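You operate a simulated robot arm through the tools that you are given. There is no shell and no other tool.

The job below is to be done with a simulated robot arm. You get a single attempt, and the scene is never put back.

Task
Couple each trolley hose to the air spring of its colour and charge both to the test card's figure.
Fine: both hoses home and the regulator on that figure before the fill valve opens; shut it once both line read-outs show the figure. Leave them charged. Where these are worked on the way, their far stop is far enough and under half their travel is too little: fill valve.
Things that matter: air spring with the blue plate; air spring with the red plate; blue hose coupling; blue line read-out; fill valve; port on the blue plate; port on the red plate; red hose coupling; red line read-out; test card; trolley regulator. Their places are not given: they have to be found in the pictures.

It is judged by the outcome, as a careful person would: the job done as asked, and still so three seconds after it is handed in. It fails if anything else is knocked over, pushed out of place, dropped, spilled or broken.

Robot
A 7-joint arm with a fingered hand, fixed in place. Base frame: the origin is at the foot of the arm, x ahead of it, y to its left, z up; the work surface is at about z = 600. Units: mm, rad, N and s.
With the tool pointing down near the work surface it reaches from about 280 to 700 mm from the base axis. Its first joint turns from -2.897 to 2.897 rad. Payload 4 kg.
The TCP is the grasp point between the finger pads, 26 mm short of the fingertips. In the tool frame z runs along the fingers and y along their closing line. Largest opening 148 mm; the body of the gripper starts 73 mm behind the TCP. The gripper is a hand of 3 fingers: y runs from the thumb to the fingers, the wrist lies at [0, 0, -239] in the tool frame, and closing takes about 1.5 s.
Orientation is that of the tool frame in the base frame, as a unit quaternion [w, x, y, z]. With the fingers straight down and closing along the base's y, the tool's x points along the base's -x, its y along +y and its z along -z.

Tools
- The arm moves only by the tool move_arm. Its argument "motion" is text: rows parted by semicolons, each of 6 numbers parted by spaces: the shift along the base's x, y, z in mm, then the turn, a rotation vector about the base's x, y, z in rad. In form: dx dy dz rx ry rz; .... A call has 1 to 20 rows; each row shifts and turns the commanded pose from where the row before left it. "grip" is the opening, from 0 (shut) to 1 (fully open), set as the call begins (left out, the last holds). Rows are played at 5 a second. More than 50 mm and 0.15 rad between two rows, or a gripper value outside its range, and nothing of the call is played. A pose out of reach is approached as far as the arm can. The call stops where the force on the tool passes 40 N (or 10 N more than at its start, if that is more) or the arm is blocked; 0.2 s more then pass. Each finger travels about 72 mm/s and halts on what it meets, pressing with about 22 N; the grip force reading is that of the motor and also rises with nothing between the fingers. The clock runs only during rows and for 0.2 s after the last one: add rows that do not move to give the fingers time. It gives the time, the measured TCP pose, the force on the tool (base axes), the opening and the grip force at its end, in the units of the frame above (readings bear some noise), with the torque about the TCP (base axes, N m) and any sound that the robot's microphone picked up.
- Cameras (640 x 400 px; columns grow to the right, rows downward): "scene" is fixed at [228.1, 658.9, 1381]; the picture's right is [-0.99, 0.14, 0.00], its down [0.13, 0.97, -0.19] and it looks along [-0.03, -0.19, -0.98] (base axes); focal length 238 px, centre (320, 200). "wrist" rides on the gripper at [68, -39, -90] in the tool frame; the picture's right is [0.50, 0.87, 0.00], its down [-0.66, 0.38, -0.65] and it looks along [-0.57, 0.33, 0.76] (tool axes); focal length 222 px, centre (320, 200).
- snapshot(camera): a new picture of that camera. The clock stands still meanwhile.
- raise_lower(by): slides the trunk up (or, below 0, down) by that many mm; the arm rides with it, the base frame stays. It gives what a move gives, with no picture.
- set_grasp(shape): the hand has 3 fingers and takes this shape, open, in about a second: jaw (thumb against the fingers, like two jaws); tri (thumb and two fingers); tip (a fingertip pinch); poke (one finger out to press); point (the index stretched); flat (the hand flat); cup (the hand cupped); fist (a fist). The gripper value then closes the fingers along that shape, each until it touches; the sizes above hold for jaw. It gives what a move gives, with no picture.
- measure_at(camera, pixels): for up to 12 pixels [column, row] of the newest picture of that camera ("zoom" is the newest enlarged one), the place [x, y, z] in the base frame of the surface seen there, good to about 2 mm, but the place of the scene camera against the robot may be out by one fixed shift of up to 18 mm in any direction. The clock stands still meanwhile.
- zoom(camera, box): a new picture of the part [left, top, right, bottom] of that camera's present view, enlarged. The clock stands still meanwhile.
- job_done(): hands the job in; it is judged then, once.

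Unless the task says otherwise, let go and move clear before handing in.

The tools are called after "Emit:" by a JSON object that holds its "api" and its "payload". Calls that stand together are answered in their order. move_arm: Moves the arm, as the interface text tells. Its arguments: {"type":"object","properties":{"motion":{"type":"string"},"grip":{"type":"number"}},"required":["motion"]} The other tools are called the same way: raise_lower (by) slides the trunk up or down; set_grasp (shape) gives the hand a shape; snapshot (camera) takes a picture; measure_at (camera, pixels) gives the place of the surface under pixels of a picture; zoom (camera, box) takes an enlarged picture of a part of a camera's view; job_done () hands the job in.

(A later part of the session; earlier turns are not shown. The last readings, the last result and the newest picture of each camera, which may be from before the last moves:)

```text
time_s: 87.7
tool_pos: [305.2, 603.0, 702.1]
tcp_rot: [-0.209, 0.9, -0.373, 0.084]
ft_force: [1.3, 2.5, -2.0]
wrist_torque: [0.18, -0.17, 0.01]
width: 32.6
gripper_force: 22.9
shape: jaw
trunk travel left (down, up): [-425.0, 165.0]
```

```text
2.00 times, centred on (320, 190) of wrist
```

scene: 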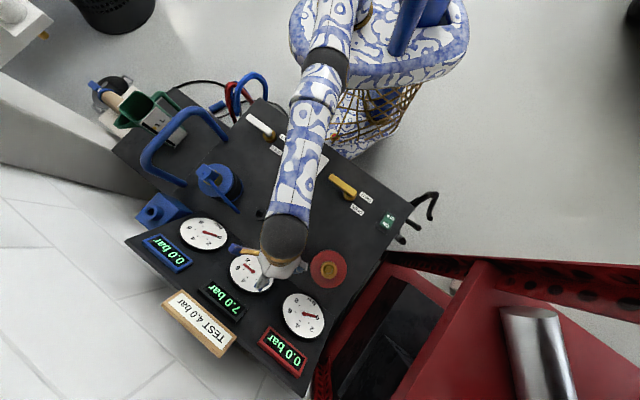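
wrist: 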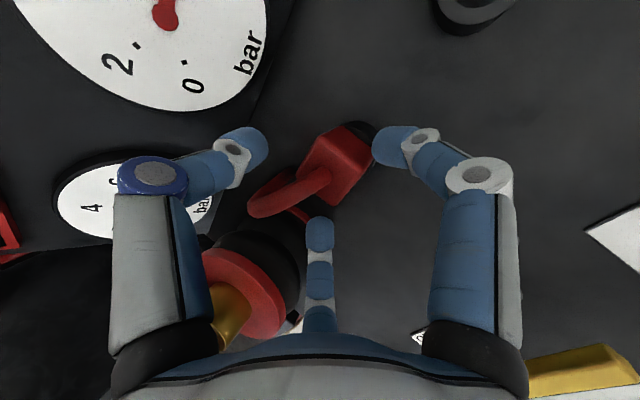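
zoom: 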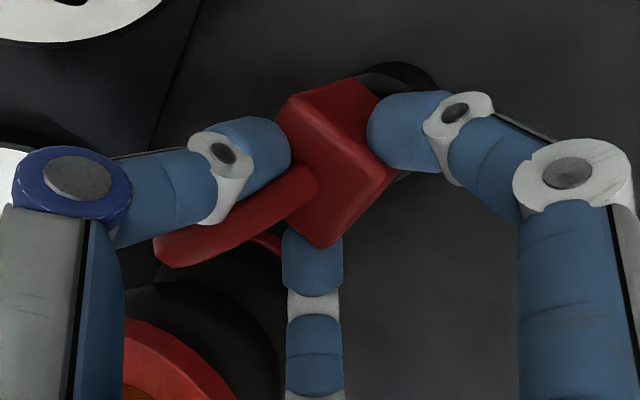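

The block is rising with the hand and the view is unchanged. I'll continue lifting and then measure its top face for tilt.

Emit:
{"api": "move_arm", "payload": {"motion": "0 0 4 0 0 0; 0 0 4 0 0 0; 0 0 4 0 0 0; 0 0 5 0 0 0; 0 0 5 0 0 0; 0 0 5 0 0 0; 0 0 0 0 0 0"}}

Emit:
{"api": "zoom", "payload": {"camera": "wrist", "box": [260, 110, 400, 240]}}

Emit:
{"api": "measure_at", "payload": {"camera": "zoom", "pixels": [[240, 110], [310, 60], [300, 120], [330, 160], [370, 190], [420, 230], [400, 200], [330, 290], [340, 310], [360, 250], [280, 100], [380, 280]]}}

```text
time_s: 89.3
tool_pos: [305.2, 602.8, 729.9]
tcp_rot: [-0.208, 0.901, -0.372, 0.084]
ft_force: [-0.2, -1.0, -0.7]
wrist_torque: [0.0, 0.05, -0.02]
width: 32.2
gripper_force: 22.2
shape: jaw
trunk travel left (down, up): [-425.0, 165.0]
```

```text
3.08 times, centred on (330, 175) of wrist
```

zoom: 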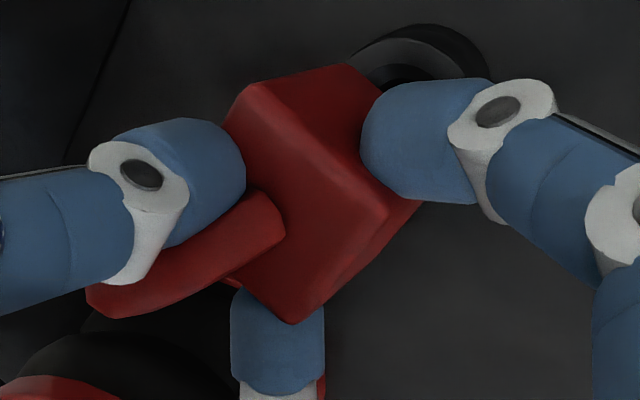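

```text
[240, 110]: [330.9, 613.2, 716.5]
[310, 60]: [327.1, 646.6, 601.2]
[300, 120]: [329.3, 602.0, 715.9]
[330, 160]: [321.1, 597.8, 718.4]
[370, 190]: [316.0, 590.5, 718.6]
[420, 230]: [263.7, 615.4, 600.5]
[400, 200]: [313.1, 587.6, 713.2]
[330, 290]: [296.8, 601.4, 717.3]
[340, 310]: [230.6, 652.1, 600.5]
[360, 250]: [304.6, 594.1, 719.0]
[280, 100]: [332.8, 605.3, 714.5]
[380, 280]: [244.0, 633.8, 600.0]
```

The block is level within about 3° and follows the hand. I'll raise it to clear the port height before moving across.

Emit:
{"api": "move_arm", "payload": {"motion": "0 0 20 0 0 0; 0 0 20 0 0 0; 0 0 20 0 0 0; 0 0 20 0 0 0; 0 0 20 0 0 0; 0 0 5 0 0 0; 0 0 0 0 0 0"}}

Emit:
{"api": "zoom", "payload": {"camera": "wrist", "box": [260, 110, 400, 240]}}

Emit:
{"api": "measure_at", "payload": {"camera": "zoom", "pixels": [[245, 95], [235, 120], [380, 212], [290, 315], [300, 130], [340, 200], [320, 240], [300, 280], [350, 240], [280, 180], [265, 110], [370, 225]]}}

```text
time_s: 90.9
tool_pos: [304.1, 601.8, 834.1]
tcp_rot: [-0.209, 0.9, -0.373, 0.084]
ft_force: [0.1, -0.2, -1.4]
wrist_torque: [0.04, 0.05, 0.05]
width: 32.1
gripper_force: 21.8
shape: jaw
trunk travel left (down, up): [-425.0, 165.0]
```

```text
3.08 times, centred on (330, 175) of wrist
```

zoom: 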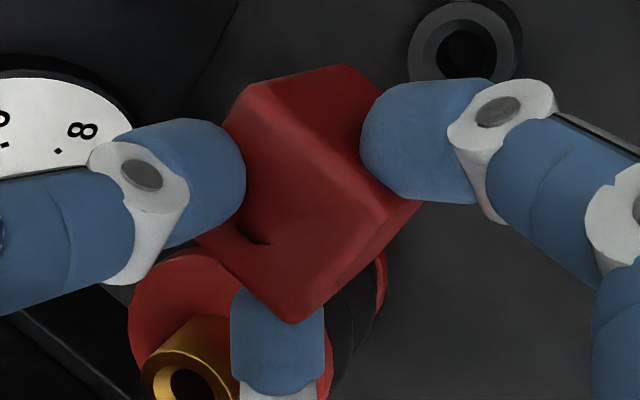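

```text
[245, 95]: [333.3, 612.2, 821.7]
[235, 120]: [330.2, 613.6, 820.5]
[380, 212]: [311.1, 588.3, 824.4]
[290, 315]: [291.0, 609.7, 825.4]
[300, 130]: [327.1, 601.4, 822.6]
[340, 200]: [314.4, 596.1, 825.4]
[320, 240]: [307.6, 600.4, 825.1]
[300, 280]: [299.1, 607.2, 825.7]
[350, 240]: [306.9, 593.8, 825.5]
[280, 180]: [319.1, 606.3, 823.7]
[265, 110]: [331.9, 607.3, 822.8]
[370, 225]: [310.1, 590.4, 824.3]
```

The top face is lower on its +v side by about 7°, so the block is leaning slightly in the hand. I'll rotate the hand another 7.5° about the panel axis to bring the coupling upright and re-measure.

Emit:
{"api": "move_arm", "payload": {"motion": "0 0 0 0.046 -0.046 0; 0 0 0 0.046 -0.046 0; 0 0 0 0 0 0"}}

Emit:
{"api": "zoom", "payload": {"camera": "wrist", "box": [260, 110, 400, 240]}}

Emit:
{"api": "measure_at", "payload": {"camera": "zoom", "pixels": [[245, 95], [250, 110], [380, 212], [290, 315], [300, 130], [340, 200], [320, 240], [300, 280], [350, 240], [280, 180], [265, 120], [290, 300]]}}

```text
time_s: 91.7
tool_pos: [304.7, 603.6, 835.0]
tcp_rot: [-0.267, 0.885, -0.365, 0.108]
ft_force: [0.6, 0.6, -1.4]
wrist_torque: [-0.02, -0.03, 0.0]
width: 32.1
gripper_force: 21.6
shape: jaw
trunk travel left (down, up): [-425.0, 165.0]
```

```text
3.08 times, centred on (330, 175) of wrist
```

zoom: 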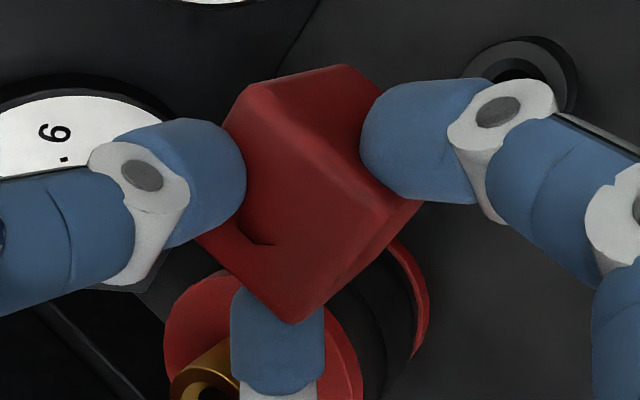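

```text
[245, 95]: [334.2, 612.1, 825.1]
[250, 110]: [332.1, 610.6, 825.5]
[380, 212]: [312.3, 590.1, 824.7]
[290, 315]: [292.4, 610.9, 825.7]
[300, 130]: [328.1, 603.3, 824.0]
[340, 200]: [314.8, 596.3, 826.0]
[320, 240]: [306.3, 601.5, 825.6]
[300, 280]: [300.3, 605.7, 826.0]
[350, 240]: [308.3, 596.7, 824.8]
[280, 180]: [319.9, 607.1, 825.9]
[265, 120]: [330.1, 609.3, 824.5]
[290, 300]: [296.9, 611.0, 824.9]
```

The coupling is upright now (top face 824-826 all round), centred at (313.0,611.2). I'll move it by (-108,+104) to sit over the red port.

Emit:
{"api": "move_arm", "payload": {"motion": "-27 26 0 0 0 0; -27 26 0 0 0 0; -27 26 0 0 0 0; -27 26 0 0 0 0; 0 0 0 0 0 0"}}

Emit:
{"api": "snapshot", "payload": {"camera": "wrist"}}

Emit:
{"api": "zoom", "payload": {"camera": "wrist", "box": [250, 60, 410, 240]}}

```text
time_s: 92.9
tool_pos: [197.1, 707.6, 834.5]
tcp_rot: [-0.268, 0.885, -0.366, 0.108]
ft_force: [-0.7, 0.3, -0.9]
wrist_torque: [0.01, -0.02, 0.01]
width: 32.1
gripper_force: 22.1
shape: jaw
trunk travel left (down, up): [-425.0, 165.0]
```

```text
taken
```

wrist: 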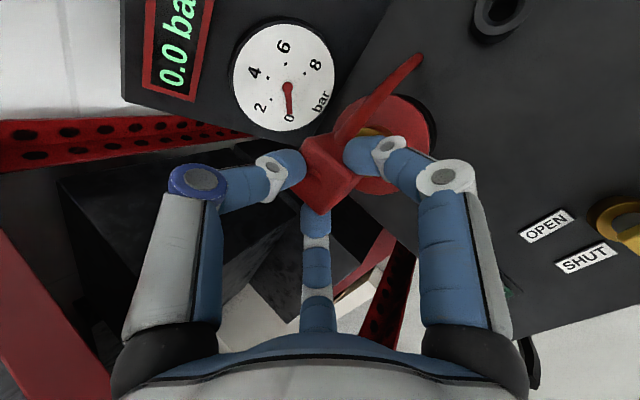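

```text
2.22 times, centred on (330, 150) of wrist
```

zoom: 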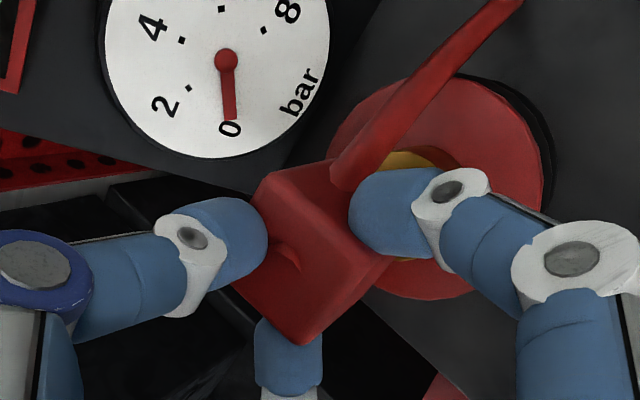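

Emit:
{"api": "measure_at", "payload": {"camera": "zoom", "pixels": [[263, 185], [268, 200], [365, 255], [303, 335], [330, 250], [310, 290], [290, 220], [400, 155], [430, 158], [400, 260], [385, 262], [455, 165]]}}

Emit:
{"api": "zoom", "payload": {"camera": "scene", "box": [280, 220, 380, 310]}}

```text
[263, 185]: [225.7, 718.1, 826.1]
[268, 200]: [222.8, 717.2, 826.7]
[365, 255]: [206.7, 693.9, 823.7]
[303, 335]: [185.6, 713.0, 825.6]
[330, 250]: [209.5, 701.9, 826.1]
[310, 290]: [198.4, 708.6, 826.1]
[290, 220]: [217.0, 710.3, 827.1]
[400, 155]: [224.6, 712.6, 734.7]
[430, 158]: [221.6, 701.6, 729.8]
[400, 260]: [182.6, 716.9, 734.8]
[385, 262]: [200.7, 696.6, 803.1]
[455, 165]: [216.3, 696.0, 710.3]
```

```text
4.44 times, centred on (330, 265) of scene
```

zoom: 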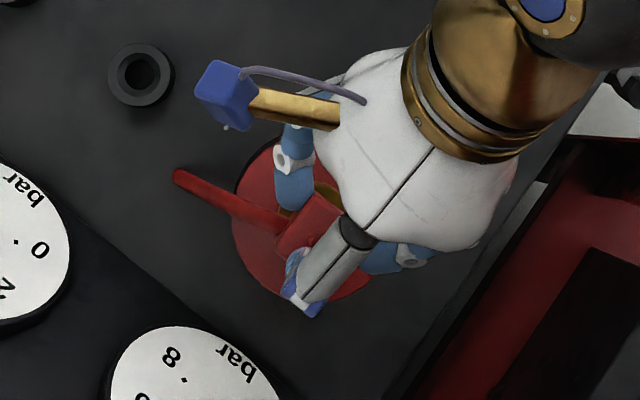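

The block centre is (205.9,715.3) against a port centre of about (204.3,715.1). I'll shift -1.5 mm in x and descend, first 24 mm and then in small steps.

Emit:
{"api": "move_arm", "payload": {"motion": "-1.5 -0.2 -12 0 0 0; 0 0 -12 0 0 0; 0 0 -4 0 0 0; 0 0 0 0 0 0"}}

Emit:
{"api": "zoom", "payload": {"camera": "wrist", "box": [250, 60, 410, 240]}}

Emit:
{"api": "measure_at", "payload": {"camera": "zoom", "pixels": [[263, 185], [365, 255], [303, 335], [330, 250], [310, 290], [290, 220], [405, 140], [430, 145], [400, 260], [385, 140], [420, 262], [455, 165]]}}

```text
time_s: 93.9
tool_pos: [194.8, 707.3, 806.9]
tcp_rot: [-0.267, 0.885, -0.366, 0.108]
ft_force: [0.7, 0.2, -1.3]
wrist_torque: [0.0, 0.02, 0.0]
width: 32.1
gripper_force: 21.8
shape: jaw
trunk travel left (down, up): [-425.0, 165.0]
```

```text
2.22 times, centred on (330, 150) of wrist
```

zoom: 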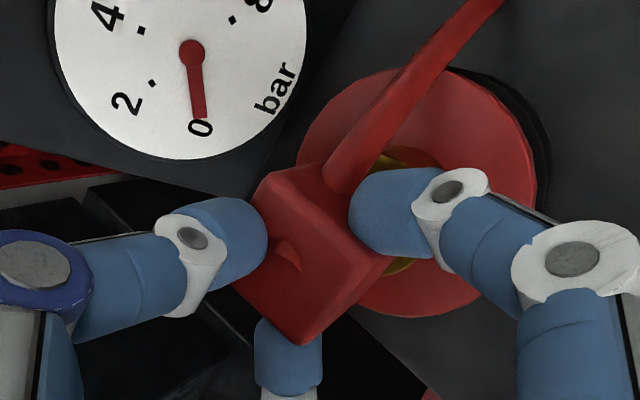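

```text
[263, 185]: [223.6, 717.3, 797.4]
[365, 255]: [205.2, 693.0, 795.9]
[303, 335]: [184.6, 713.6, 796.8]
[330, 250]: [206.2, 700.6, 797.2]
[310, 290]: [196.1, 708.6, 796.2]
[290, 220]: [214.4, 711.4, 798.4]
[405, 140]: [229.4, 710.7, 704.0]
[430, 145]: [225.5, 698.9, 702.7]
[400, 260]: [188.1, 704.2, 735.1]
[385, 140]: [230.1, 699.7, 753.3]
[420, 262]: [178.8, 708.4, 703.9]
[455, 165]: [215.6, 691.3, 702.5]
```

Aligned: the block is at (204.4,714.8), top z≈797. I'll keep going down in small steps, watching the forces.

Emit:
{"api": "move_arm", "payload": {"motion": "0 0 -3 0 0 0; 0 0 -3 0 0 0; 0 0 -2 0 0 0; 0 0 0 0 0 0"}}

Emit:
{"api": "move_arm", "payload": {"motion": "0 0 -2 0 0 0; 0 0 -2 0 0 0; 0 0 0 0 0 0"}}

```text
time_s: 94.9
tool_pos: [195.3, 706.0, 799.0]
tcp_rot: [-0.267, 0.885, -0.366, 0.107]
ft_force: [1.0, 0.5, -1.4]
wrist_torque: [0.03, 0.03, -0.02]
width: 31.9
gripper_force: 22.3
shape: jaw
trunk travel left (down, up): [-425.0, 165.0]
```

```text
time_s: 95.7
tool_pos: [195.6, 707.2, 793.5]
tcp_rot: [-0.266, 0.885, -0.366, 0.108]
ft_force: [-0.1, 0.5, -1.5]
wrist_torque: [0.0, 0.01, -0.01]
width: 32.0
gripper_force: 22.0
shape: jaw
trunk travel left (down, up): [-425.0, 165.0]
```

Emit:
{"api": "move_arm", "payload": {"motion": "0 0 -1.5 0 0 0; 0 0 -1.5 0 0 0; 0 0 0 0 0 0"}}

Emit:
{"api": "zoom", "payload": {"camera": "wrist", "box": [250, 60, 410, 240]}}

Emit:
{"api": "measure_at", "payload": {"camera": "zoom", "pixels": [[263, 185], [365, 255], [303, 335], [330, 250], [310, 290], [290, 220], [340, 230], [300, 310], [270, 200], [350, 260], [320, 300], [300, 240]]}}

```text
time_s: 96.5
tool_pos: [194.9, 707.9, 791.6]
tcp_rot: [-0.268, 0.885, -0.366, 0.107]
ft_force: [-0.1, -0.3, 1.3]
wrist_torque: [-0.02, 0.04, -0.01]
width: 31.8
gripper_force: 22.3
shape: jaw
trunk travel left (down, up): [-425.0, 165.0]
```

```text
2.22 times, centred on (330, 150) of wrist
```

zoom: 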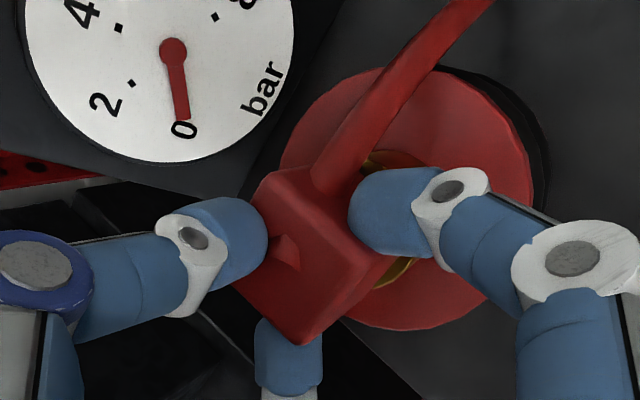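

```text
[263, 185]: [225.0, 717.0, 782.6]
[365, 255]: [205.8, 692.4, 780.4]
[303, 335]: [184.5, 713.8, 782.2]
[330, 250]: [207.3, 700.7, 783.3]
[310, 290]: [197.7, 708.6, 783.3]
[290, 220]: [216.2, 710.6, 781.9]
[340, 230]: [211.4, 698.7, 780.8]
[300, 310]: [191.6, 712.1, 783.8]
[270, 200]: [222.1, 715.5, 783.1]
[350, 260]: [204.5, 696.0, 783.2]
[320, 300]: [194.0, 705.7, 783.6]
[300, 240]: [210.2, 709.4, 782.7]
```

The block top is at about 782.7 with first light contact, nearly home. I'll press gently a bit more.

Emit:
{"api": "move_arm", "payload": {"motion": "0 0 -1 0 0 0; 0 0 -1 0 0 0; 0 0 0 0 0 0"}}

Emit:
{"api": "move_arm", "payload": {"motion": "0 0 -1 0 0 0; 0 0 0 0 0 0"}}

```text
time_s: 97.3
tool_pos: [196.0, 706.3, 790.3]
tcp_rot: [-0.269, 0.885, -0.366, 0.108]
ft_force: [1.1, 0.0, 6.2]
wrist_torque: [0.06, -0.1, 0.01]
width: 31.9
gripper_force: 21.7
shape: jaw
trunk travel left (down, up): [-425.0, 165.0]
```

```text
time_s: 97.9
tool_pos: [194.9, 707.5, 789.9]
tcp_rot: [-0.268, 0.885, -0.365, 0.108]
ft_force: [-1.3, -1.4, 9.7]
wrist_torque: [0.16, -0.11, 0.02]
width: 31.9
gripper_force: 22.0
shape: jaw
trunk travel left (down, up): [-425.0, 165.0]
```

Emit:
{"api": "move_arm", "payload": {"motion": "0 0 -1 0 0 0; 0 0 -1 0 0 0; 0 0 0 0 0 0"}}

Emit:
{"api": "zoom", "payload": {"camera": "wrist", "box": [250, 60, 410, 240]}}

Emit:
{"api": "measure_at", "payload": {"camera": "zoom", "pixels": [[263, 185], [365, 255], [303, 335], [330, 250], [310, 290], [290, 220], [340, 230], [300, 310], [270, 200], [350, 260], [320, 300], [300, 240]]}}

```text
time_s: 98.7
tool_pos: [196.2, 706.8, 789.0]
tcp_rot: [-0.269, 0.885, -0.366, 0.108]
ft_force: [-3.5, -1.1, 17.4]
wrist_torque: [0.25, -0.27, 0.02]
width: 32.6
gripper_force: 22.4
shape: jaw
trunk travel left (down, up): [-425.0, 165.0]
```

```text
2.22 times, centred on (330, 150) of wrist
```

zoom: 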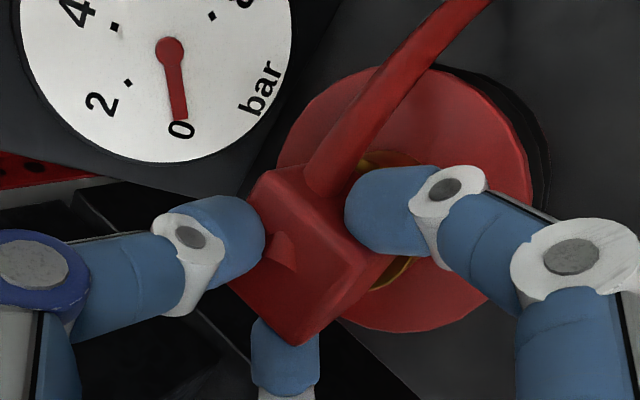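

```text
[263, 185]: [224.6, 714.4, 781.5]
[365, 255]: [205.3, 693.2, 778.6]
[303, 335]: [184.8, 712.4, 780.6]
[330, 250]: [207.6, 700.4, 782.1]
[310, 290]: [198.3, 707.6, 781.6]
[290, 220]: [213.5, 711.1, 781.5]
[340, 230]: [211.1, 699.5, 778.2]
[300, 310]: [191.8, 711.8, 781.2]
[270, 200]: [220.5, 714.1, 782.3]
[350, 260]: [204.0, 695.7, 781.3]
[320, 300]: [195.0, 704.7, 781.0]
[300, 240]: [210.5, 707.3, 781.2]
```

The block top is at 781.3 and level, the same home height as the blue coupling. I'll relieve the load, open the fingers and retreat straight up.

Emit:
{"api": "move_arm", "payload": {"motion": "0 0 1 0 0 0; 0 0 1 0 0 0; 0 0 0 0 0 0"}}

Emit:
{"api": "move_arm", "payload": {"motion": "0 0 0 0 0 0; 0 0 0 0 0 0; 0 0 0 0 0 0; 0 0 0 0 0 0", "grip": 0.42}}

Emit:
{"api": "zoom", "payload": {"camera": "wrist", "box": [220, 60, 430, 260]}}

```text
time_s: 99.5
tool_pos: [194.1, 706.6, 789.0]
tcp_rot: [-0.268, 0.885, -0.365, 0.109]
ft_force: [-0.7, -0.6, 14.1]
wrist_torque: [0.22, -0.26, 0.02]
width: 32.7
gripper_force: 22.3
shape: jaw
trunk travel left (down, up): [-425.0, 165.0]
```

```text
time_s: 100.5
tool_pos: [195.5, 706.2, 788.1]
tcp_rot: [-0.267, 0.885, -0.365, 0.108]
ft_force: [-0.7, -0.5, 1.0]
wrist_torque: [0.01, -0.01, 0.0]
width: 61.8
gripper_force: 0.1
shape: jaw
trunk travel left (down, up): [-425.0, 165.0]
```

```text
2.00 times, centred on (325, 160) of wrist
```

zoom: 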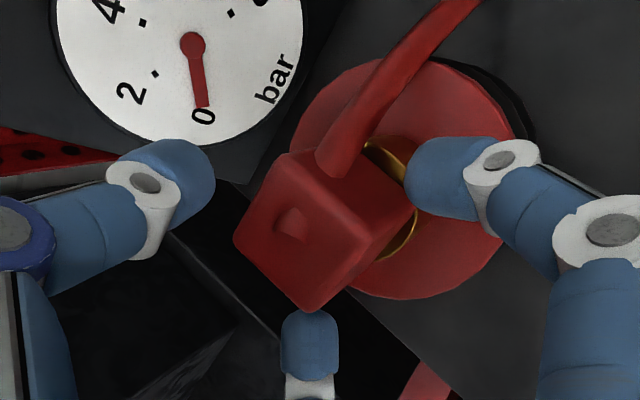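

Released, and the red coupling stands on its port. I'll go straight up 70 mm.

Emit:
{"api": "move_arm", "payload": {"motion": "0 0 8 0 0 0; 0 0 12 0 0 0; 0 0 20 0 0 0; 0 0 30 0 0 0; 0 0 0 0 0 0"}}

Emit:
{"api": "snapshot", "payload": {"camera": "wrist"}}

Emit:
{"api": "zoom", "payload": {"camera": "wrist", "box": [260, 60, 430, 220]}}

```text
time_s: 101.7
tool_pos: [194.7, 706.0, 858.2]
tcp_rot: [-0.267, 0.885, -0.366, 0.108]
ft_force: [-0.7, -0.7, 0.0]
wrist_torque: [0.0, -0.01, -0.02]
width: 61.9
gripper_force: 0.0
shape: jaw
trunk travel left (down, up): [-425.0, 165.0]
```

```text
taken
```

wrist: 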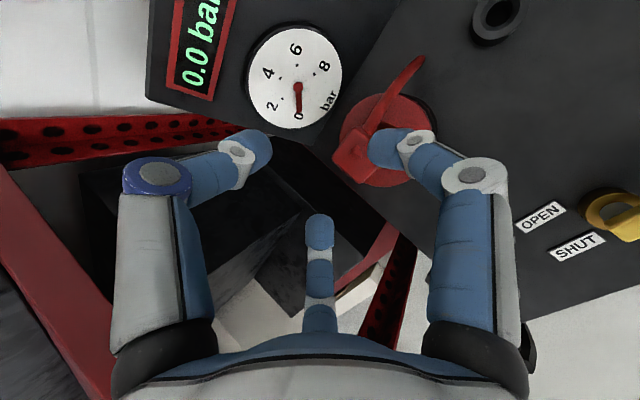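

```text
2.50 times, centred on (345, 140) of wrist
```

zoom: 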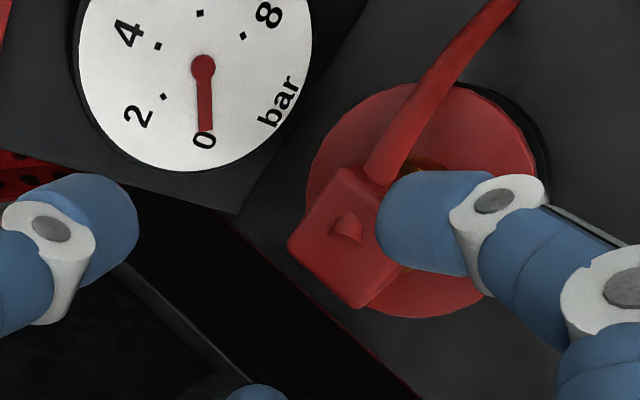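

Both couplings are home. Next is the regulator: I'll move inward over the panel with large steps while bringing the tool back to vertical above the knob near (223,366).

Emit:
{"api": "move_arm", "payload": {"motion": "0 -44 0 -0.059 0.059 0; 3 -42 0 -0.059 0.059 0; 3 -42 0 -0.059 0.059 0; 4 -42 0 -0.059 0.059 0; 4 -42 0 -0.059 0.059 0; 4 -40 0 -0.059 0.059 0; 4 -40 0 -0.059 0.059 0; 0 0 0 0 0 0"}}

Emit:
{"api": "snapshot", "payload": {"camera": "wrist"}}

Emit:
{"api": "snapshot", "payload": {"camera": "scene"}}

```text
time_s: 103.5
tool_pos: [217.4, 415.9, 857.9]
tcp_rot: [-0.002, 0.924, -0.382, -0.003]
ft_force: [-0.4, 0.6, -0.8]
wrist_torque: [0.01, 0.03, -0.03]
width: 61.9
gripper_force: 0.1
shape: jaw
trunk travel left (down, up): [-425.0, 165.0]
```

```text
taken
```

wrist: 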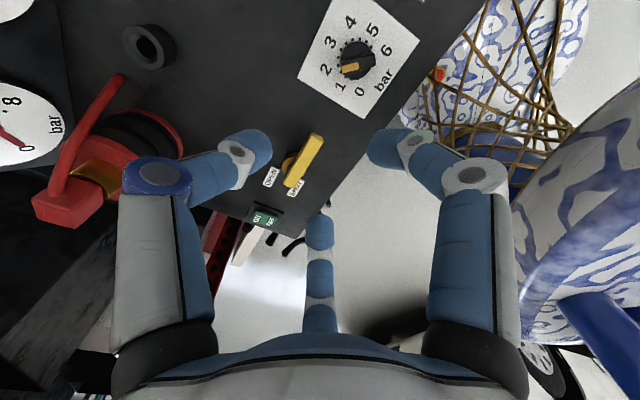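

```text
taken
```

scene: 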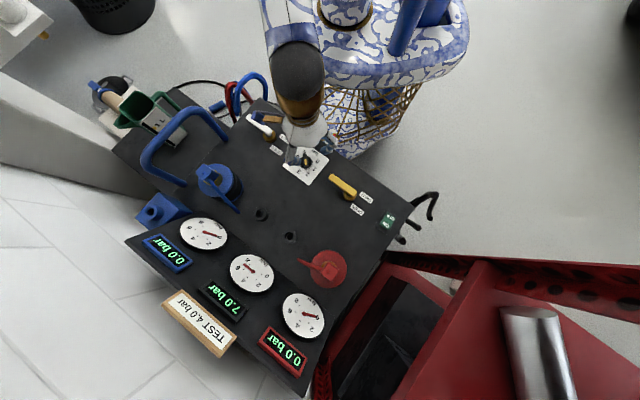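

The dial is in clear view at (352,60). I'll zoom in and measure the knob centre, pointer ends and digits.

Emit:
{"api": "zoom", "payload": {"camera": "wrist", "box": [300, 0, 420, 120]}}

Emit:
{"api": "zoom", "payload": {"camera": "wrist", "box": [330, 30, 385, 85]}}

```text
3.33 times, centred on (360, 60) of wrist
```

zoom: 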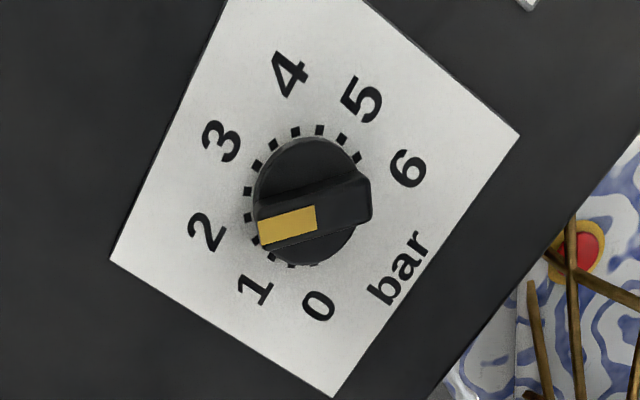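

```text
7.27 times, centred on (358, 58) of wrist
```

zoom: 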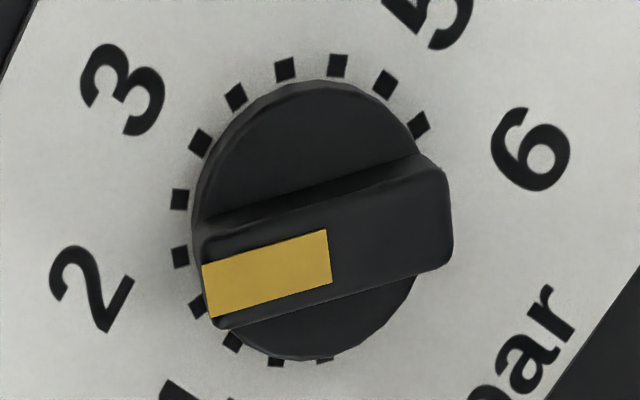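

I'll measure the yellow mark's corners, the plate digits and the ticks in this zoom to compute the pointer angle.

Emit:
{"api": "measure_at", "payload": {"camera": "zoom", "pixels": [[206, 267], [324, 234], [327, 281], [216, 314], [440, 180], [440, 262], [235, 97], [285, 68], [200, 140], [180, 257], [385, 83], [277, 363]]}}

Emit:
{"api": "measure_at", "payload": {"camera": "zoom", "pixels": [[179, 199], [197, 307], [233, 342], [325, 360], [338, 65], [418, 125], [300, 100], [205, 215], [410, 320], [300, 350], [210, 225], [300, 130]]}}

```text
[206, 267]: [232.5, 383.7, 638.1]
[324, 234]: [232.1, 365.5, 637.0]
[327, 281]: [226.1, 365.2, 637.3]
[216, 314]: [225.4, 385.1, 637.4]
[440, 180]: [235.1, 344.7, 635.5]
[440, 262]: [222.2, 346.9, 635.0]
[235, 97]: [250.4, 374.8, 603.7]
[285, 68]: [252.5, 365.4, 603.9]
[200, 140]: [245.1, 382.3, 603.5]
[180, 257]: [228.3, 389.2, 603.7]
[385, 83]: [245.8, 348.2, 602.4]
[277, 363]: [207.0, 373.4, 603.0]
```

```text
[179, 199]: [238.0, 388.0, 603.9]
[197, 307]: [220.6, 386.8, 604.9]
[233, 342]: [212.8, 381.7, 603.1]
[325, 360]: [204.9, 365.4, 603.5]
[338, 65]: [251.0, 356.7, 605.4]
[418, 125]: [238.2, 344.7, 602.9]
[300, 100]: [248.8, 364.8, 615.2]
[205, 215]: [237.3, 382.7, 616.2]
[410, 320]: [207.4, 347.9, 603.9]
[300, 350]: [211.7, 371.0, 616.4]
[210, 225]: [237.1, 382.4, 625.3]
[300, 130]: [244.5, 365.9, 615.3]
```

The pointer is at azimuth 90.5°, and the ticks follow azimuth = 180° − 45°·bar, so it reads 2.0 bar. The target of 4.0 is at azimuth 0, which needs −90° about z. The knob centre is (229.1,365.3). I'll set yaw 90° so the closing line is square to the bar and come down over it.

Emit:
{"api": "move_arm", "payload": {"motion": "2 -8.4 0 0 0 -0.131; 2 -8.4 -20 0 0 -0.131; 2 -8.4 -25 0 0 -0.131; 2 -8.4 -25 0 0 -0.131; 2 -8.4 -25 0 0 -0.131; 1.7 -8.6 -25 0 0 -0.13; 0 0 -25 0 0 0; 0 0 0 0 0 0"}}

Emit:
{"api": "snapshot", "payload": {"camera": "wrist"}}

```text
time_s: 105.3
tool_pos: [229.1, 364.2, 714.6]
tcp_rot: [-0.001, 0.707, -0.707, -0.001]
ft_force: [0.8, -0.3, 0.3]
wrist_torque: [0.02, -0.01, -0.02]
width: 61.7
gripper_force: 0.0
shape: jaw
trunk travel left (down, up): [-425.0, 165.0]
```

```text
taken
```

wrist: 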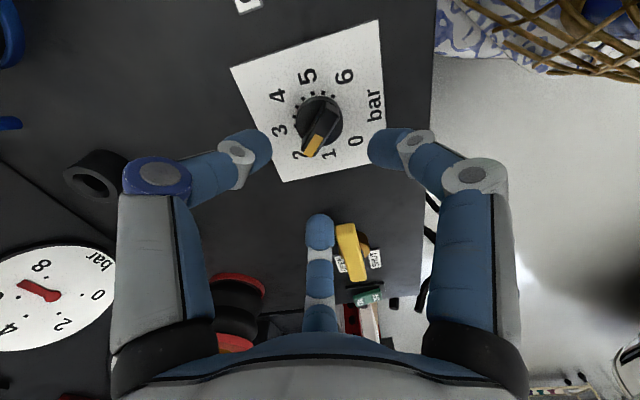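

Emit:
{"api": "zoom", "payload": {"camera": "wrist", "box": [285, 80, 360, 165]}}

Emit:
{"api": "measure_at", "payload": {"camera": "zoom", "pixels": [[278, 298], [330, 215], [353, 232], [306, 312], [430, 170], [390, 140], [330, 170], [300, 350], [220, 180], [410, 240], [330, 70], [260, 300]]}}

```text
4.71 times, centred on (322, 122) of wrist
```

zoom: 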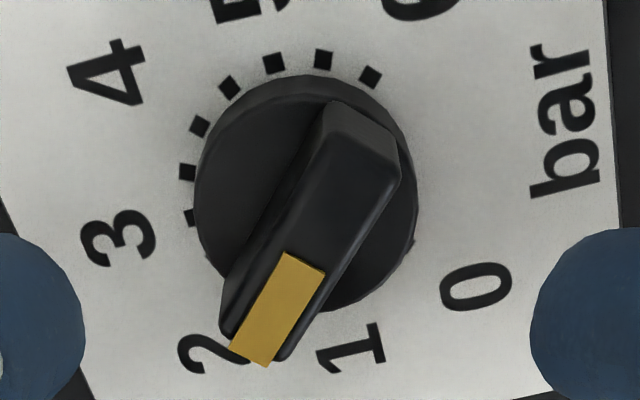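

```text
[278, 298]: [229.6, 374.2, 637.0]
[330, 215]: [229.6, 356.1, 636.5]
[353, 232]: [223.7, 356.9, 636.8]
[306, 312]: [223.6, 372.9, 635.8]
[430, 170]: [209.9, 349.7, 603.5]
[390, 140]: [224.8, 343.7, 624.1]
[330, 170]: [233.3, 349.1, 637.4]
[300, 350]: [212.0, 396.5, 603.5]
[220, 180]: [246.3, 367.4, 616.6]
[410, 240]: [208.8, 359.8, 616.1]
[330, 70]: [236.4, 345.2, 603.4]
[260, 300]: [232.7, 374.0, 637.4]
```

The knob is centred under the hand (bar from x≈223 to 235, disc centred near (228.5,365)). I'll descend so the fingertips sit just above the disc, then close on the bar.

Emit:
{"api": "move_arm", "payload": {"motion": "-0.3 0.8 -25 0 0 0; 0 0 -25 0 0 0; 0 0 -14 0 0 0; 0 0 -5 0 0 0; 0 0 0 0 0 0"}}

Emit:
{"api": "zoom", "payload": {"camera": "wrist", "box": [220, 90, 420, 270]}}

```text
time_s: 106.5
tool_pos: [227.9, 365.2, 644.0]
tcp_rot: [0.003, -0.707, 0.707, 0.002]
ft_force: [-0.4, -0.3, 0.3]
wrist_torque: [-0.01, 0.01, 0.02]
width: 61.6
gripper_force: 0.0
shape: jaw
trunk travel left (down, up): [-425.0, 165.0]
```

```text
2.22 times, centred on (320, 180) of wrist
```

zoom: 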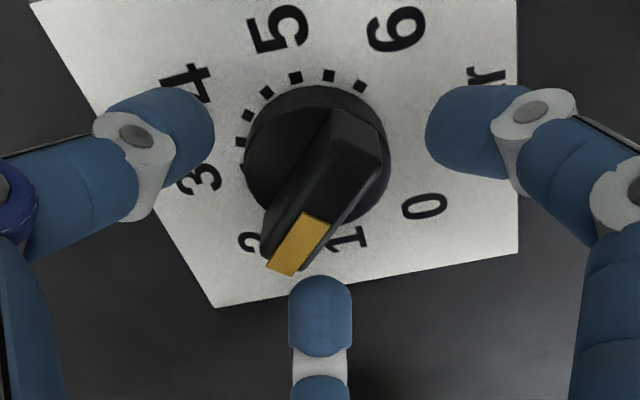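

The fingers surround the knob bar evenly. I'll close on it.

Emit:
{"api": "move_arm", "payload": {"motion": "0 0 0 0 0 0; 0 0 0 0 0 0; 0 0 0 0 0 0; 0 0 0 0 0 0; 0 0 0 0 0 0", "grip": 0.0}}

Emit:
{"api": "zoom", "payload": {"camera": "wrist", "box": [220, 90, 420, 270]}}

```text
time_s: 107.7
tool_pos: [227.6, 365.6, 644.3]
tcp_rot: [0.002, -0.707, 0.708, 0.002]
ft_force: [0.3, -1.4, -3.0]
wrist_torque: [0.01, -0.13, 0.03]
width: 14.2
gripper_force: 21.6
shape: jaw
trunk travel left (down, up): [-425.0, 165.0]
```

```text
2.22 times, centred on (320, 180) of wrist
```

zoom: 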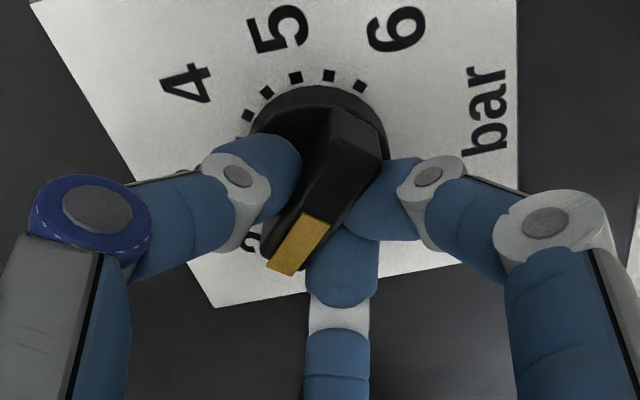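

The bar is pinched at 14.2 mm between thumb and fingers. I'll rotate −45° first and check.

Emit:
{"api": "move_arm", "payload": {"motion": "0 0 0 0 0 -0.1309; 0 0 0 0 0 -0.1309; 0 0 0 0 0 -0.1309; 0 0 0 0 0 -0.1309; 0 0 0 0 0 -0.1309; 0 0 0 0 0 -0.1309; 0 0 0 0 0 0"}}

Emit:
{"api": "snapshot", "payload": {"camera": "wrist"}}

```text
time_s: 109.3
tool_pos: [229.5, 364.5, 644.5]
tcp_rot: [0.003, -0.382, 0.924, 0.001]
ft_force: [5.7, 2.8, -7.2]
wrist_torque: [-0.02, -0.22, 0.0]
width: 13.8
gripper_force: 22.2
shape: jaw
trunk travel left (down, up): [-425.0, 165.0]
```

```text
taken
```

wrist: 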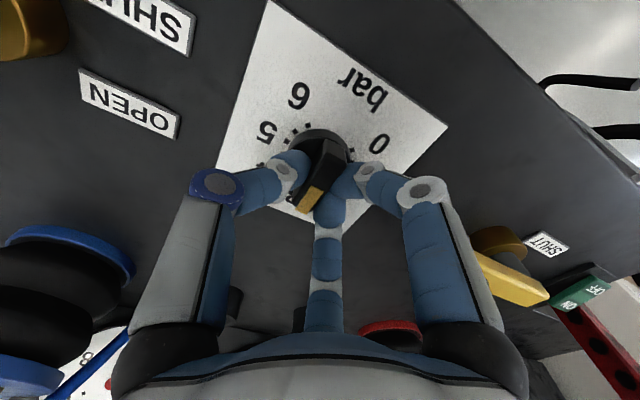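

The knob is turning with the hand. I'll do the other −45° and then measure the pointer.

Emit:
{"api": "move_arm", "payload": {"motion": "0 0 0 0 0 -0.1309; 0 0 0 0 0 -0.1309; 0 0 0 0 0 -0.1309; 0 0 0 0 0 -0.1309; 0 0 0 0 0 -0.1309; 0 0 0 0 0 -0.1309; 0 0 0 0 0 0"}}

Emit:
{"api": "zoom", "payload": {"camera": "wrist", "box": [240, 90, 400, 230]}}

Emit:
{"api": "measure_at", "payload": {"camera": "zoom", "pixels": [[300, 150], [330, 120], [320, 200], [300, 230], [270, 230], [340, 140], [320, 160], [290, 220], [310, 190], [350, 110], [300, 260], [280, 250]]}}

```text
time_s: 110.9
tool_pos: [229.2, 366.0, 643.4]
tcp_rot: [0.003, 0.0, 1.0, 0.001]
ft_force: [10.7, 4.8, 2.4]
wrist_torque: [-0.01, -0.2, 0.05]
width: 13.5
gripper_force: 21.8
shape: jaw
trunk travel left (down, up): [-425.0, 165.0]
```

```text
2.86 times, centred on (320, 160) of wrist
```

zoom: 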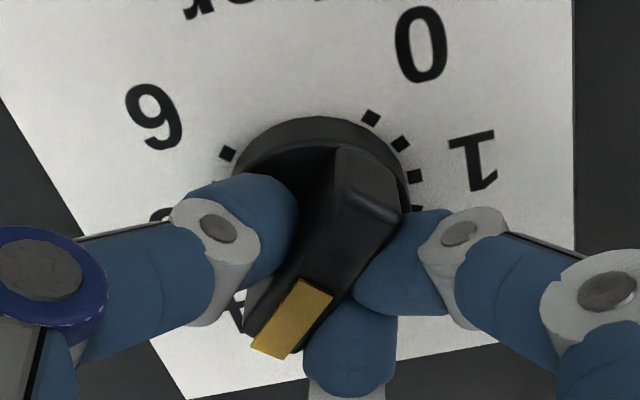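

```text
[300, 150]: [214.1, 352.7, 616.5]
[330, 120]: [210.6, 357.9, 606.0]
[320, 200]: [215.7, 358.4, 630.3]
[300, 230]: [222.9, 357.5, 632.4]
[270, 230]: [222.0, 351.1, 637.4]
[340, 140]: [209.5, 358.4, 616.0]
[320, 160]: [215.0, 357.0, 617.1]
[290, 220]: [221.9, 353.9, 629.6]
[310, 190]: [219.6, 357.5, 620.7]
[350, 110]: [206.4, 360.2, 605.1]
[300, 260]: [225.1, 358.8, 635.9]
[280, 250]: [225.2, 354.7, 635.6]
```

Emit:
{"api": "measure_at", "payload": {"camera": "zoom", "pixels": [[304, 284], [328, 298], [288, 354], [257, 346], [300, 300], [280, 340], [316, 292], [272, 350], [370, 118], [402, 143], [413, 176], [228, 154]]}}

```text
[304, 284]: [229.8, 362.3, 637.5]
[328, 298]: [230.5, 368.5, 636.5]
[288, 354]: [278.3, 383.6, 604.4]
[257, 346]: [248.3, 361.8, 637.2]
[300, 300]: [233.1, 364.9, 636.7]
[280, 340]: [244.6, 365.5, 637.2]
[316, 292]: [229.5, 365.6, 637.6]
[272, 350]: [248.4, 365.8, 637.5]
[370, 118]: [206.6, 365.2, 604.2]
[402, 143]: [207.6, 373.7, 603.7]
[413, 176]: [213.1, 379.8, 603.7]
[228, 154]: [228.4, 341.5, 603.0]
```

The pointer measures azimuth ≈0°, so 4.0 bar. I'll release and lift, then re-measure from above.

Emit:
{"api": "move_arm", "payload": {"motion": "0 0 0 0 0 0; 0 0 0 0 0 0; 0 0 0 0 0 0; 0 0 0 0 0 0", "grip": 0.42}}

Emit:
{"api": "move_arm", "payload": {"motion": "0 0 20 0 0 0; 0 0 30 0 0 0; 0 0 40 0 0 0; 0 0 40 0 0 0; 0 0 0 0 0 0"}}

Emit:
{"api": "snapshot", "payload": {"camera": "wrist"}}

Emit:
{"api": "zoom", "payload": {"camera": "wrist", "box": [285, 60, 365, 150]}}

```text
time_s: 111.9
tool_pos: [228.6, 365.1, 642.5]
tcp_rot: [0.003, 0.0, 1.0, -0.001]
ft_force: [0.0, -0.5, -0.5]
wrist_torque: [-0.04, 0.02, 0.05]
width: 61.5
gripper_force: 0.1
shape: jaw
trunk travel left (down, up): [-425.0, 165.0]
```

```text
time_s: 113.1
tool_pos: [228.9, 364.3, 775.0]
tcp_rot: [0.002, 0.0, 1.0, -0.001]
ft_force: [0.0, -0.7, -0.8]
wrist_torque: [-0.03, 0.02, -0.04]
width: 62.0
gripper_force: 0.1
shape: jaw
trunk travel left (down, up): [-425.0, 165.0]
```

```text
taken
```

wrist: 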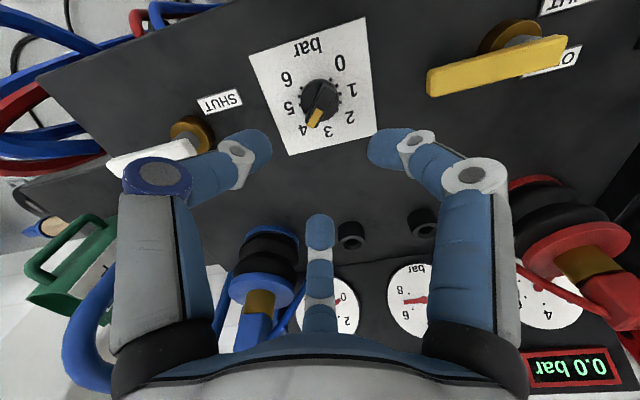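

```text
4.44 times, centred on (325, 105) of wrist
```

zoom: 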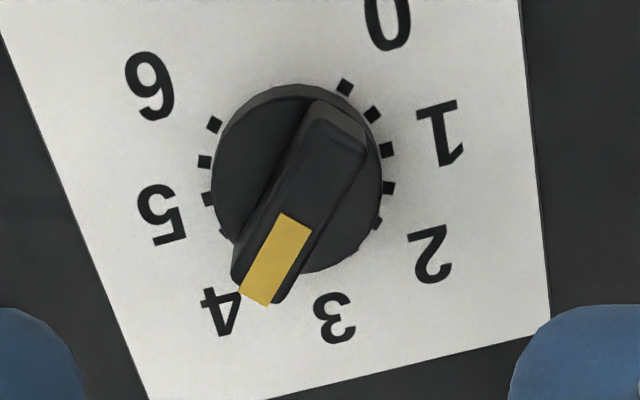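

Emit:
{"api": "measure_at", "payload": {"camera": "zoom", "pixels": [[295, 222], [258, 297], [285, 217], [308, 228], [244, 289], [268, 301], [320, 110], [360, 140], [345, 88], [372, 114], [386, 150], [389, 188]]}}

Emit:
{"api": "measure_at", "payload": {"camera": "zoom", "pixels": [[290, 230], [262, 290], [280, 225], [300, 235], [250, 285], [272, 295], [214, 124], [205, 161], [208, 198], [377, 222], [315, 125], [350, 145]]}}

```text
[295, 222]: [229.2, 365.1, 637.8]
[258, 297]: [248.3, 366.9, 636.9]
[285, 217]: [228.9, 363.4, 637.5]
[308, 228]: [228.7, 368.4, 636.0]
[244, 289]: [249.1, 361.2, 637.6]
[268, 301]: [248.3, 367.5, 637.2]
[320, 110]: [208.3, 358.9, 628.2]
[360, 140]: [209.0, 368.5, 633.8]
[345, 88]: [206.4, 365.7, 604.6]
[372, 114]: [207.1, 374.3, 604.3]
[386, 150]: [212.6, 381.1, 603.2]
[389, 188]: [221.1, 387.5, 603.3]
```

```text
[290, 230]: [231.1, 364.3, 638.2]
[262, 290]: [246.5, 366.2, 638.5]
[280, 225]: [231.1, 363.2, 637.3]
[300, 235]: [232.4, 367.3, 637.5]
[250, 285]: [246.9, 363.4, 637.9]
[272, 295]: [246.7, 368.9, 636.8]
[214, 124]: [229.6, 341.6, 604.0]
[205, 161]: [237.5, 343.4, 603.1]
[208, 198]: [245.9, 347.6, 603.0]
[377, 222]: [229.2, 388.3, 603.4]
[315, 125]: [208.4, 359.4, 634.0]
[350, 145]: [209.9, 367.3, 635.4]
```

The points scatter by a few degrees, so I'll cross-check with the scene camera, moving the hand aside first.

Emit:
{"api": "move_arm", "payload": {"motion": "30 35 30 0 0 0; 30 35 30 0 0 0; 20 30 0 0 0 0; 0 0 0 0 0 0"}}

Emit:
{"api": "zoom", "payload": {"camera": "scene", "box": [285, 140, 330, 185]}}

Emit:
{"api": "snapshot", "payload": {"camera": "scene"}}

```text
refused: row 1 steps farther than a row can; nothing moved
```

```text
8.89 times, centred on (308, 162) of scene
```

zoom: 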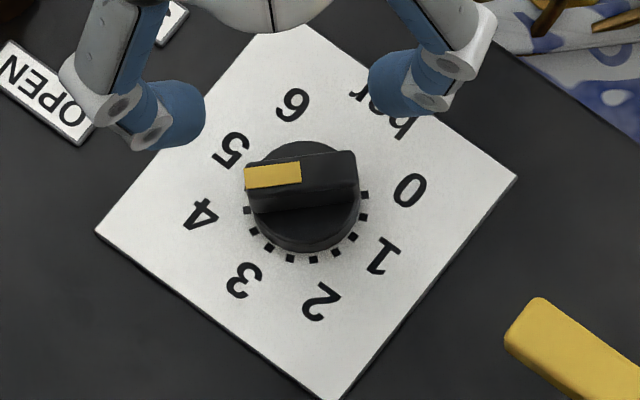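

```text
taken
```

scene: 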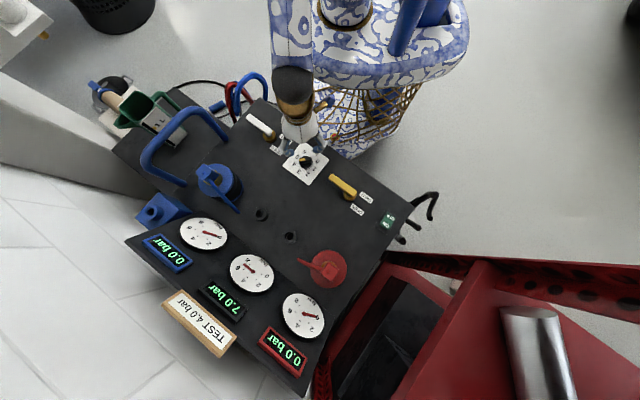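

In the scene view the pointer's edge slope is about 5.8° against 7.2° for the 0–4 tick line, so it reads about 4.03. I'll zoom further for a finer check.

Emit:
{"api": "zoom", "payload": {"camera": "scene", "box": [298, 151, 320, 173]}}

Emit:
{"api": "zoom", "payload": {"camera": "wrist", "box": [300, 75, 345, 130]}}

```text
16.00 times, centred on (309, 162) of scene
```

zoom: 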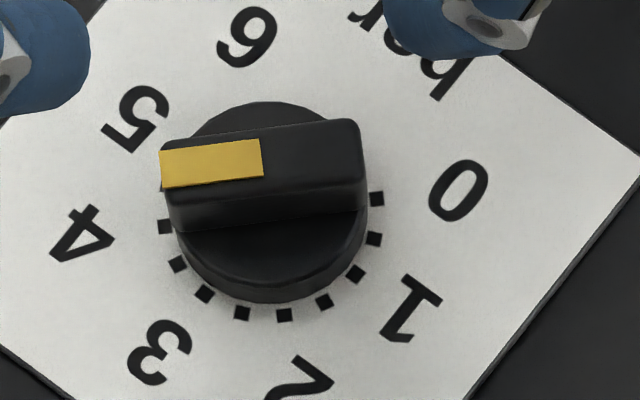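

```text
7.27 times, centred on (322, 102) of wrist
```

zoom: 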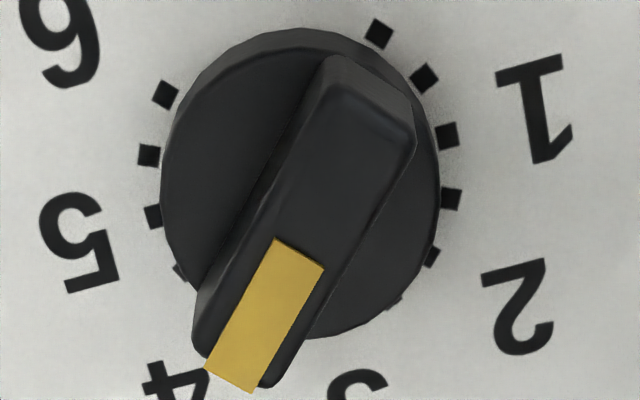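

At 16× the bar's edges slope 7.1–7.4° against the 0–4 tick line's 7.6°, so the regulator is on 4.0. Before touching a valve I'll inspect both up close for any tag or line that tells which is the fill valve, starting with the yellow one.

Emit:
{"api": "zoom", "payload": {"camera": "wrist", "box": [400, 0, 640, 150]}}

Emit:
{"api": "zoom", "payload": {"camera": "wrist", "box": [90, 70, 270, 210]}}

Emit:
{"api": "zoom", "payload": {"camera": "scene", "box": [240, 100, 300, 160]}}

Emit:
{"api": "zoom", "payload": {"camera": "scene", "box": [320, 165, 410, 240]}}

```text
2.67 times, centred on (520, 75) of wrist
```

zoom: 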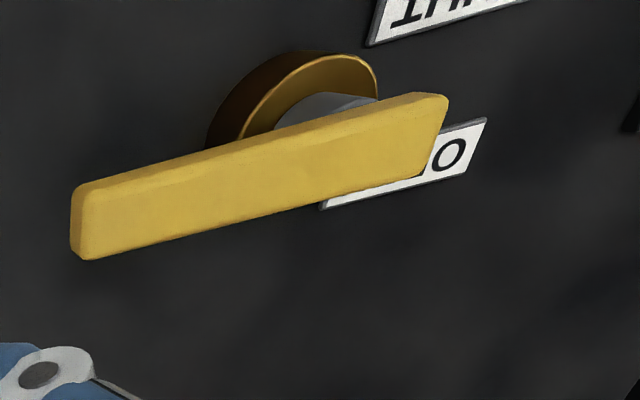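

```text
2.86 times, centred on (180, 140) of wrist
```

zoom: 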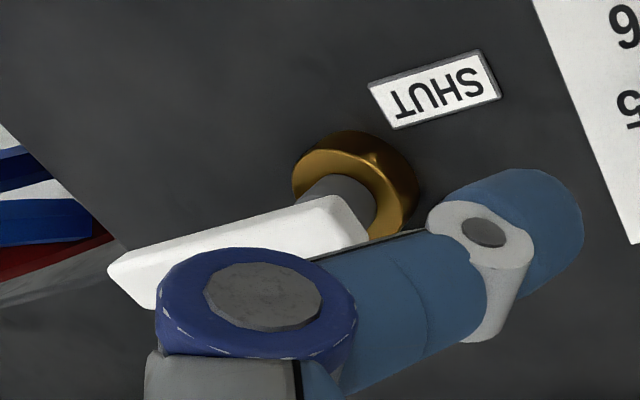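

```text
6.67 times, centred on (270, 130) of scene
```

zoom: 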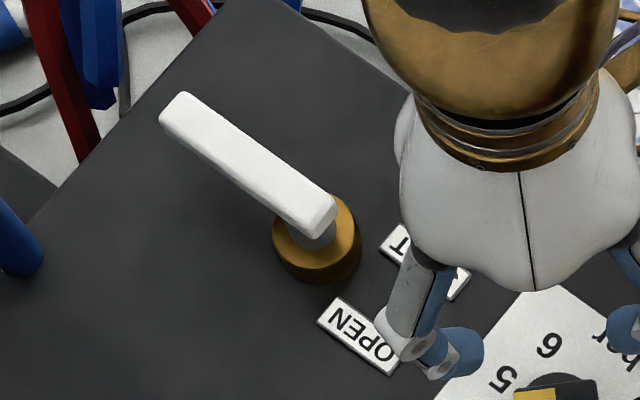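

```text
5.33 times, centred on (365, 202) of scene
```

zoom: 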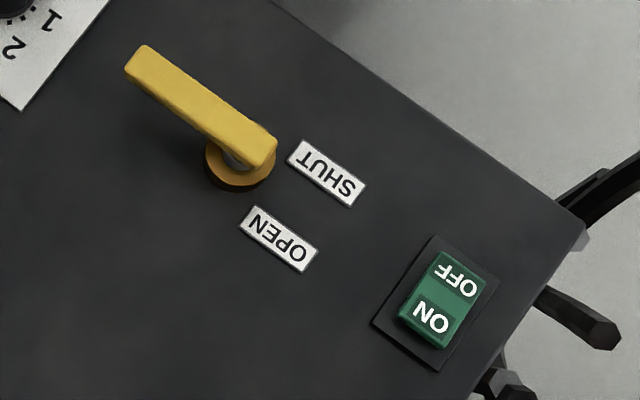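

Nothing on either valve names it. All levers point the same way (+u), so all are presumably shut. The orange is a drain and the white sits at the outlet end; the yellow, on the supply side by the switch and next to the regulator, seems the more likely fill valve. I can see from the read-outs whether it acts and return it if not. I'll measure the yellow lever first.

Emit:
{"api": "zoom", "payload": {"camera": "wrist", "box": [400, 0, 640, 150]}}

Emit:
{"api": "measure_at", "payload": {"camera": "zoom", "pixels": [[85, 195], [95, 245], [435, 100], [418, 165], [260, 170], [430, 130], [340, 75], [230, 110], [300, 60], [370, 85], [450, 160], [400, 25]]}}

```text
2.67 times, centred on (520, 75) of wrist
```

zoom: 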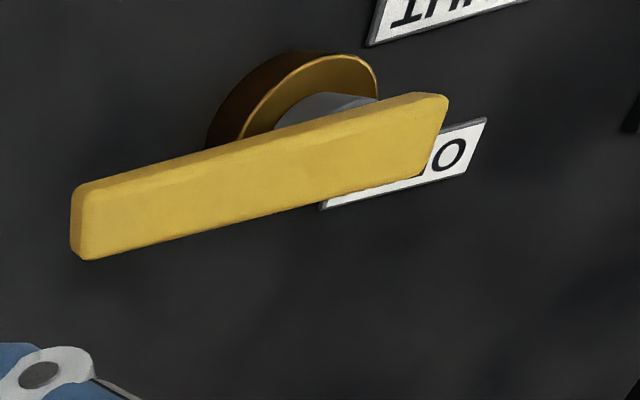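

```text
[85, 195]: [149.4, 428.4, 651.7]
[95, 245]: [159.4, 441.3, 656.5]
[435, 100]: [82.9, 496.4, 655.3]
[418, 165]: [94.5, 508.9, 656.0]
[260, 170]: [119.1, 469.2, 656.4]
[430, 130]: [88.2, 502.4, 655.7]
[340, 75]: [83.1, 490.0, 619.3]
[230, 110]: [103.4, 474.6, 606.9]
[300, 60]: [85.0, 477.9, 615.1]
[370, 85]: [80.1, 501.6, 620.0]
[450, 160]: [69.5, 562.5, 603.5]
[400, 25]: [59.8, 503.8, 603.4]
```

The yellow lever's top is at z≈656, running from the pivot near (97,494) to the tip near (154,435), 16 mm wide. I'll push it with closed fingers from the −v side toward the OPEN side, so first I'll position beside it.

Emit:
{"api": "move_arm", "payload": {"motion": "-28 15 0 0 0 0; -28 15 0 0 0 0; -28 15 0 0 0 0; -28.9 16 0 0 0 0; 0 0 -40 0 0 0; 0 0 0 0 0 0; 0 0 0 0 0 0", "grip": 0.0}}

Emit:
{"api": "snapshot", "payload": {"camera": "wrist"}}

Emit:
{"api": "zoom", "payload": {"camera": "scene", "box": [290, 140, 430, 250]}}

```text
time_s: 114.7
tool_pos: [115.9, 426.0, 732.0]
tcp_rot: [0.003, 0.0, 1.0, 0.0]
ft_force: [0.3, 0.0, -0.6]
wrist_torque: [-0.01, 0.0, 0.0]
width: 0.3
gripper_force: 21.8
shape: jaw
trunk travel left (down, up): [-425.0, 165.0]
```

```text
taken
```

wrist: 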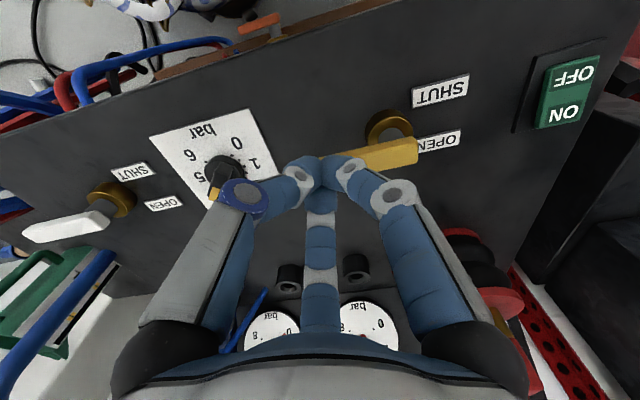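

```text
3.64 times, centred on (360, 195) of scene
```

zoom: 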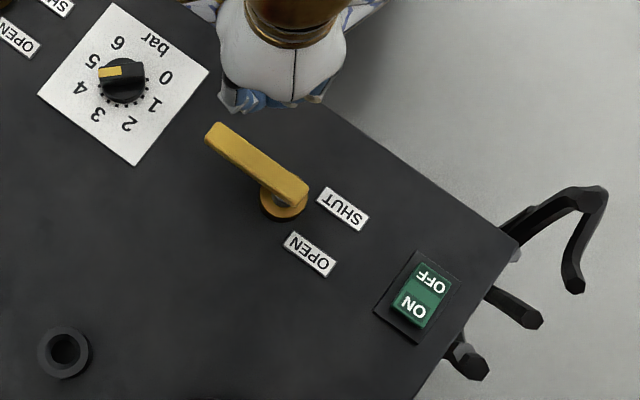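

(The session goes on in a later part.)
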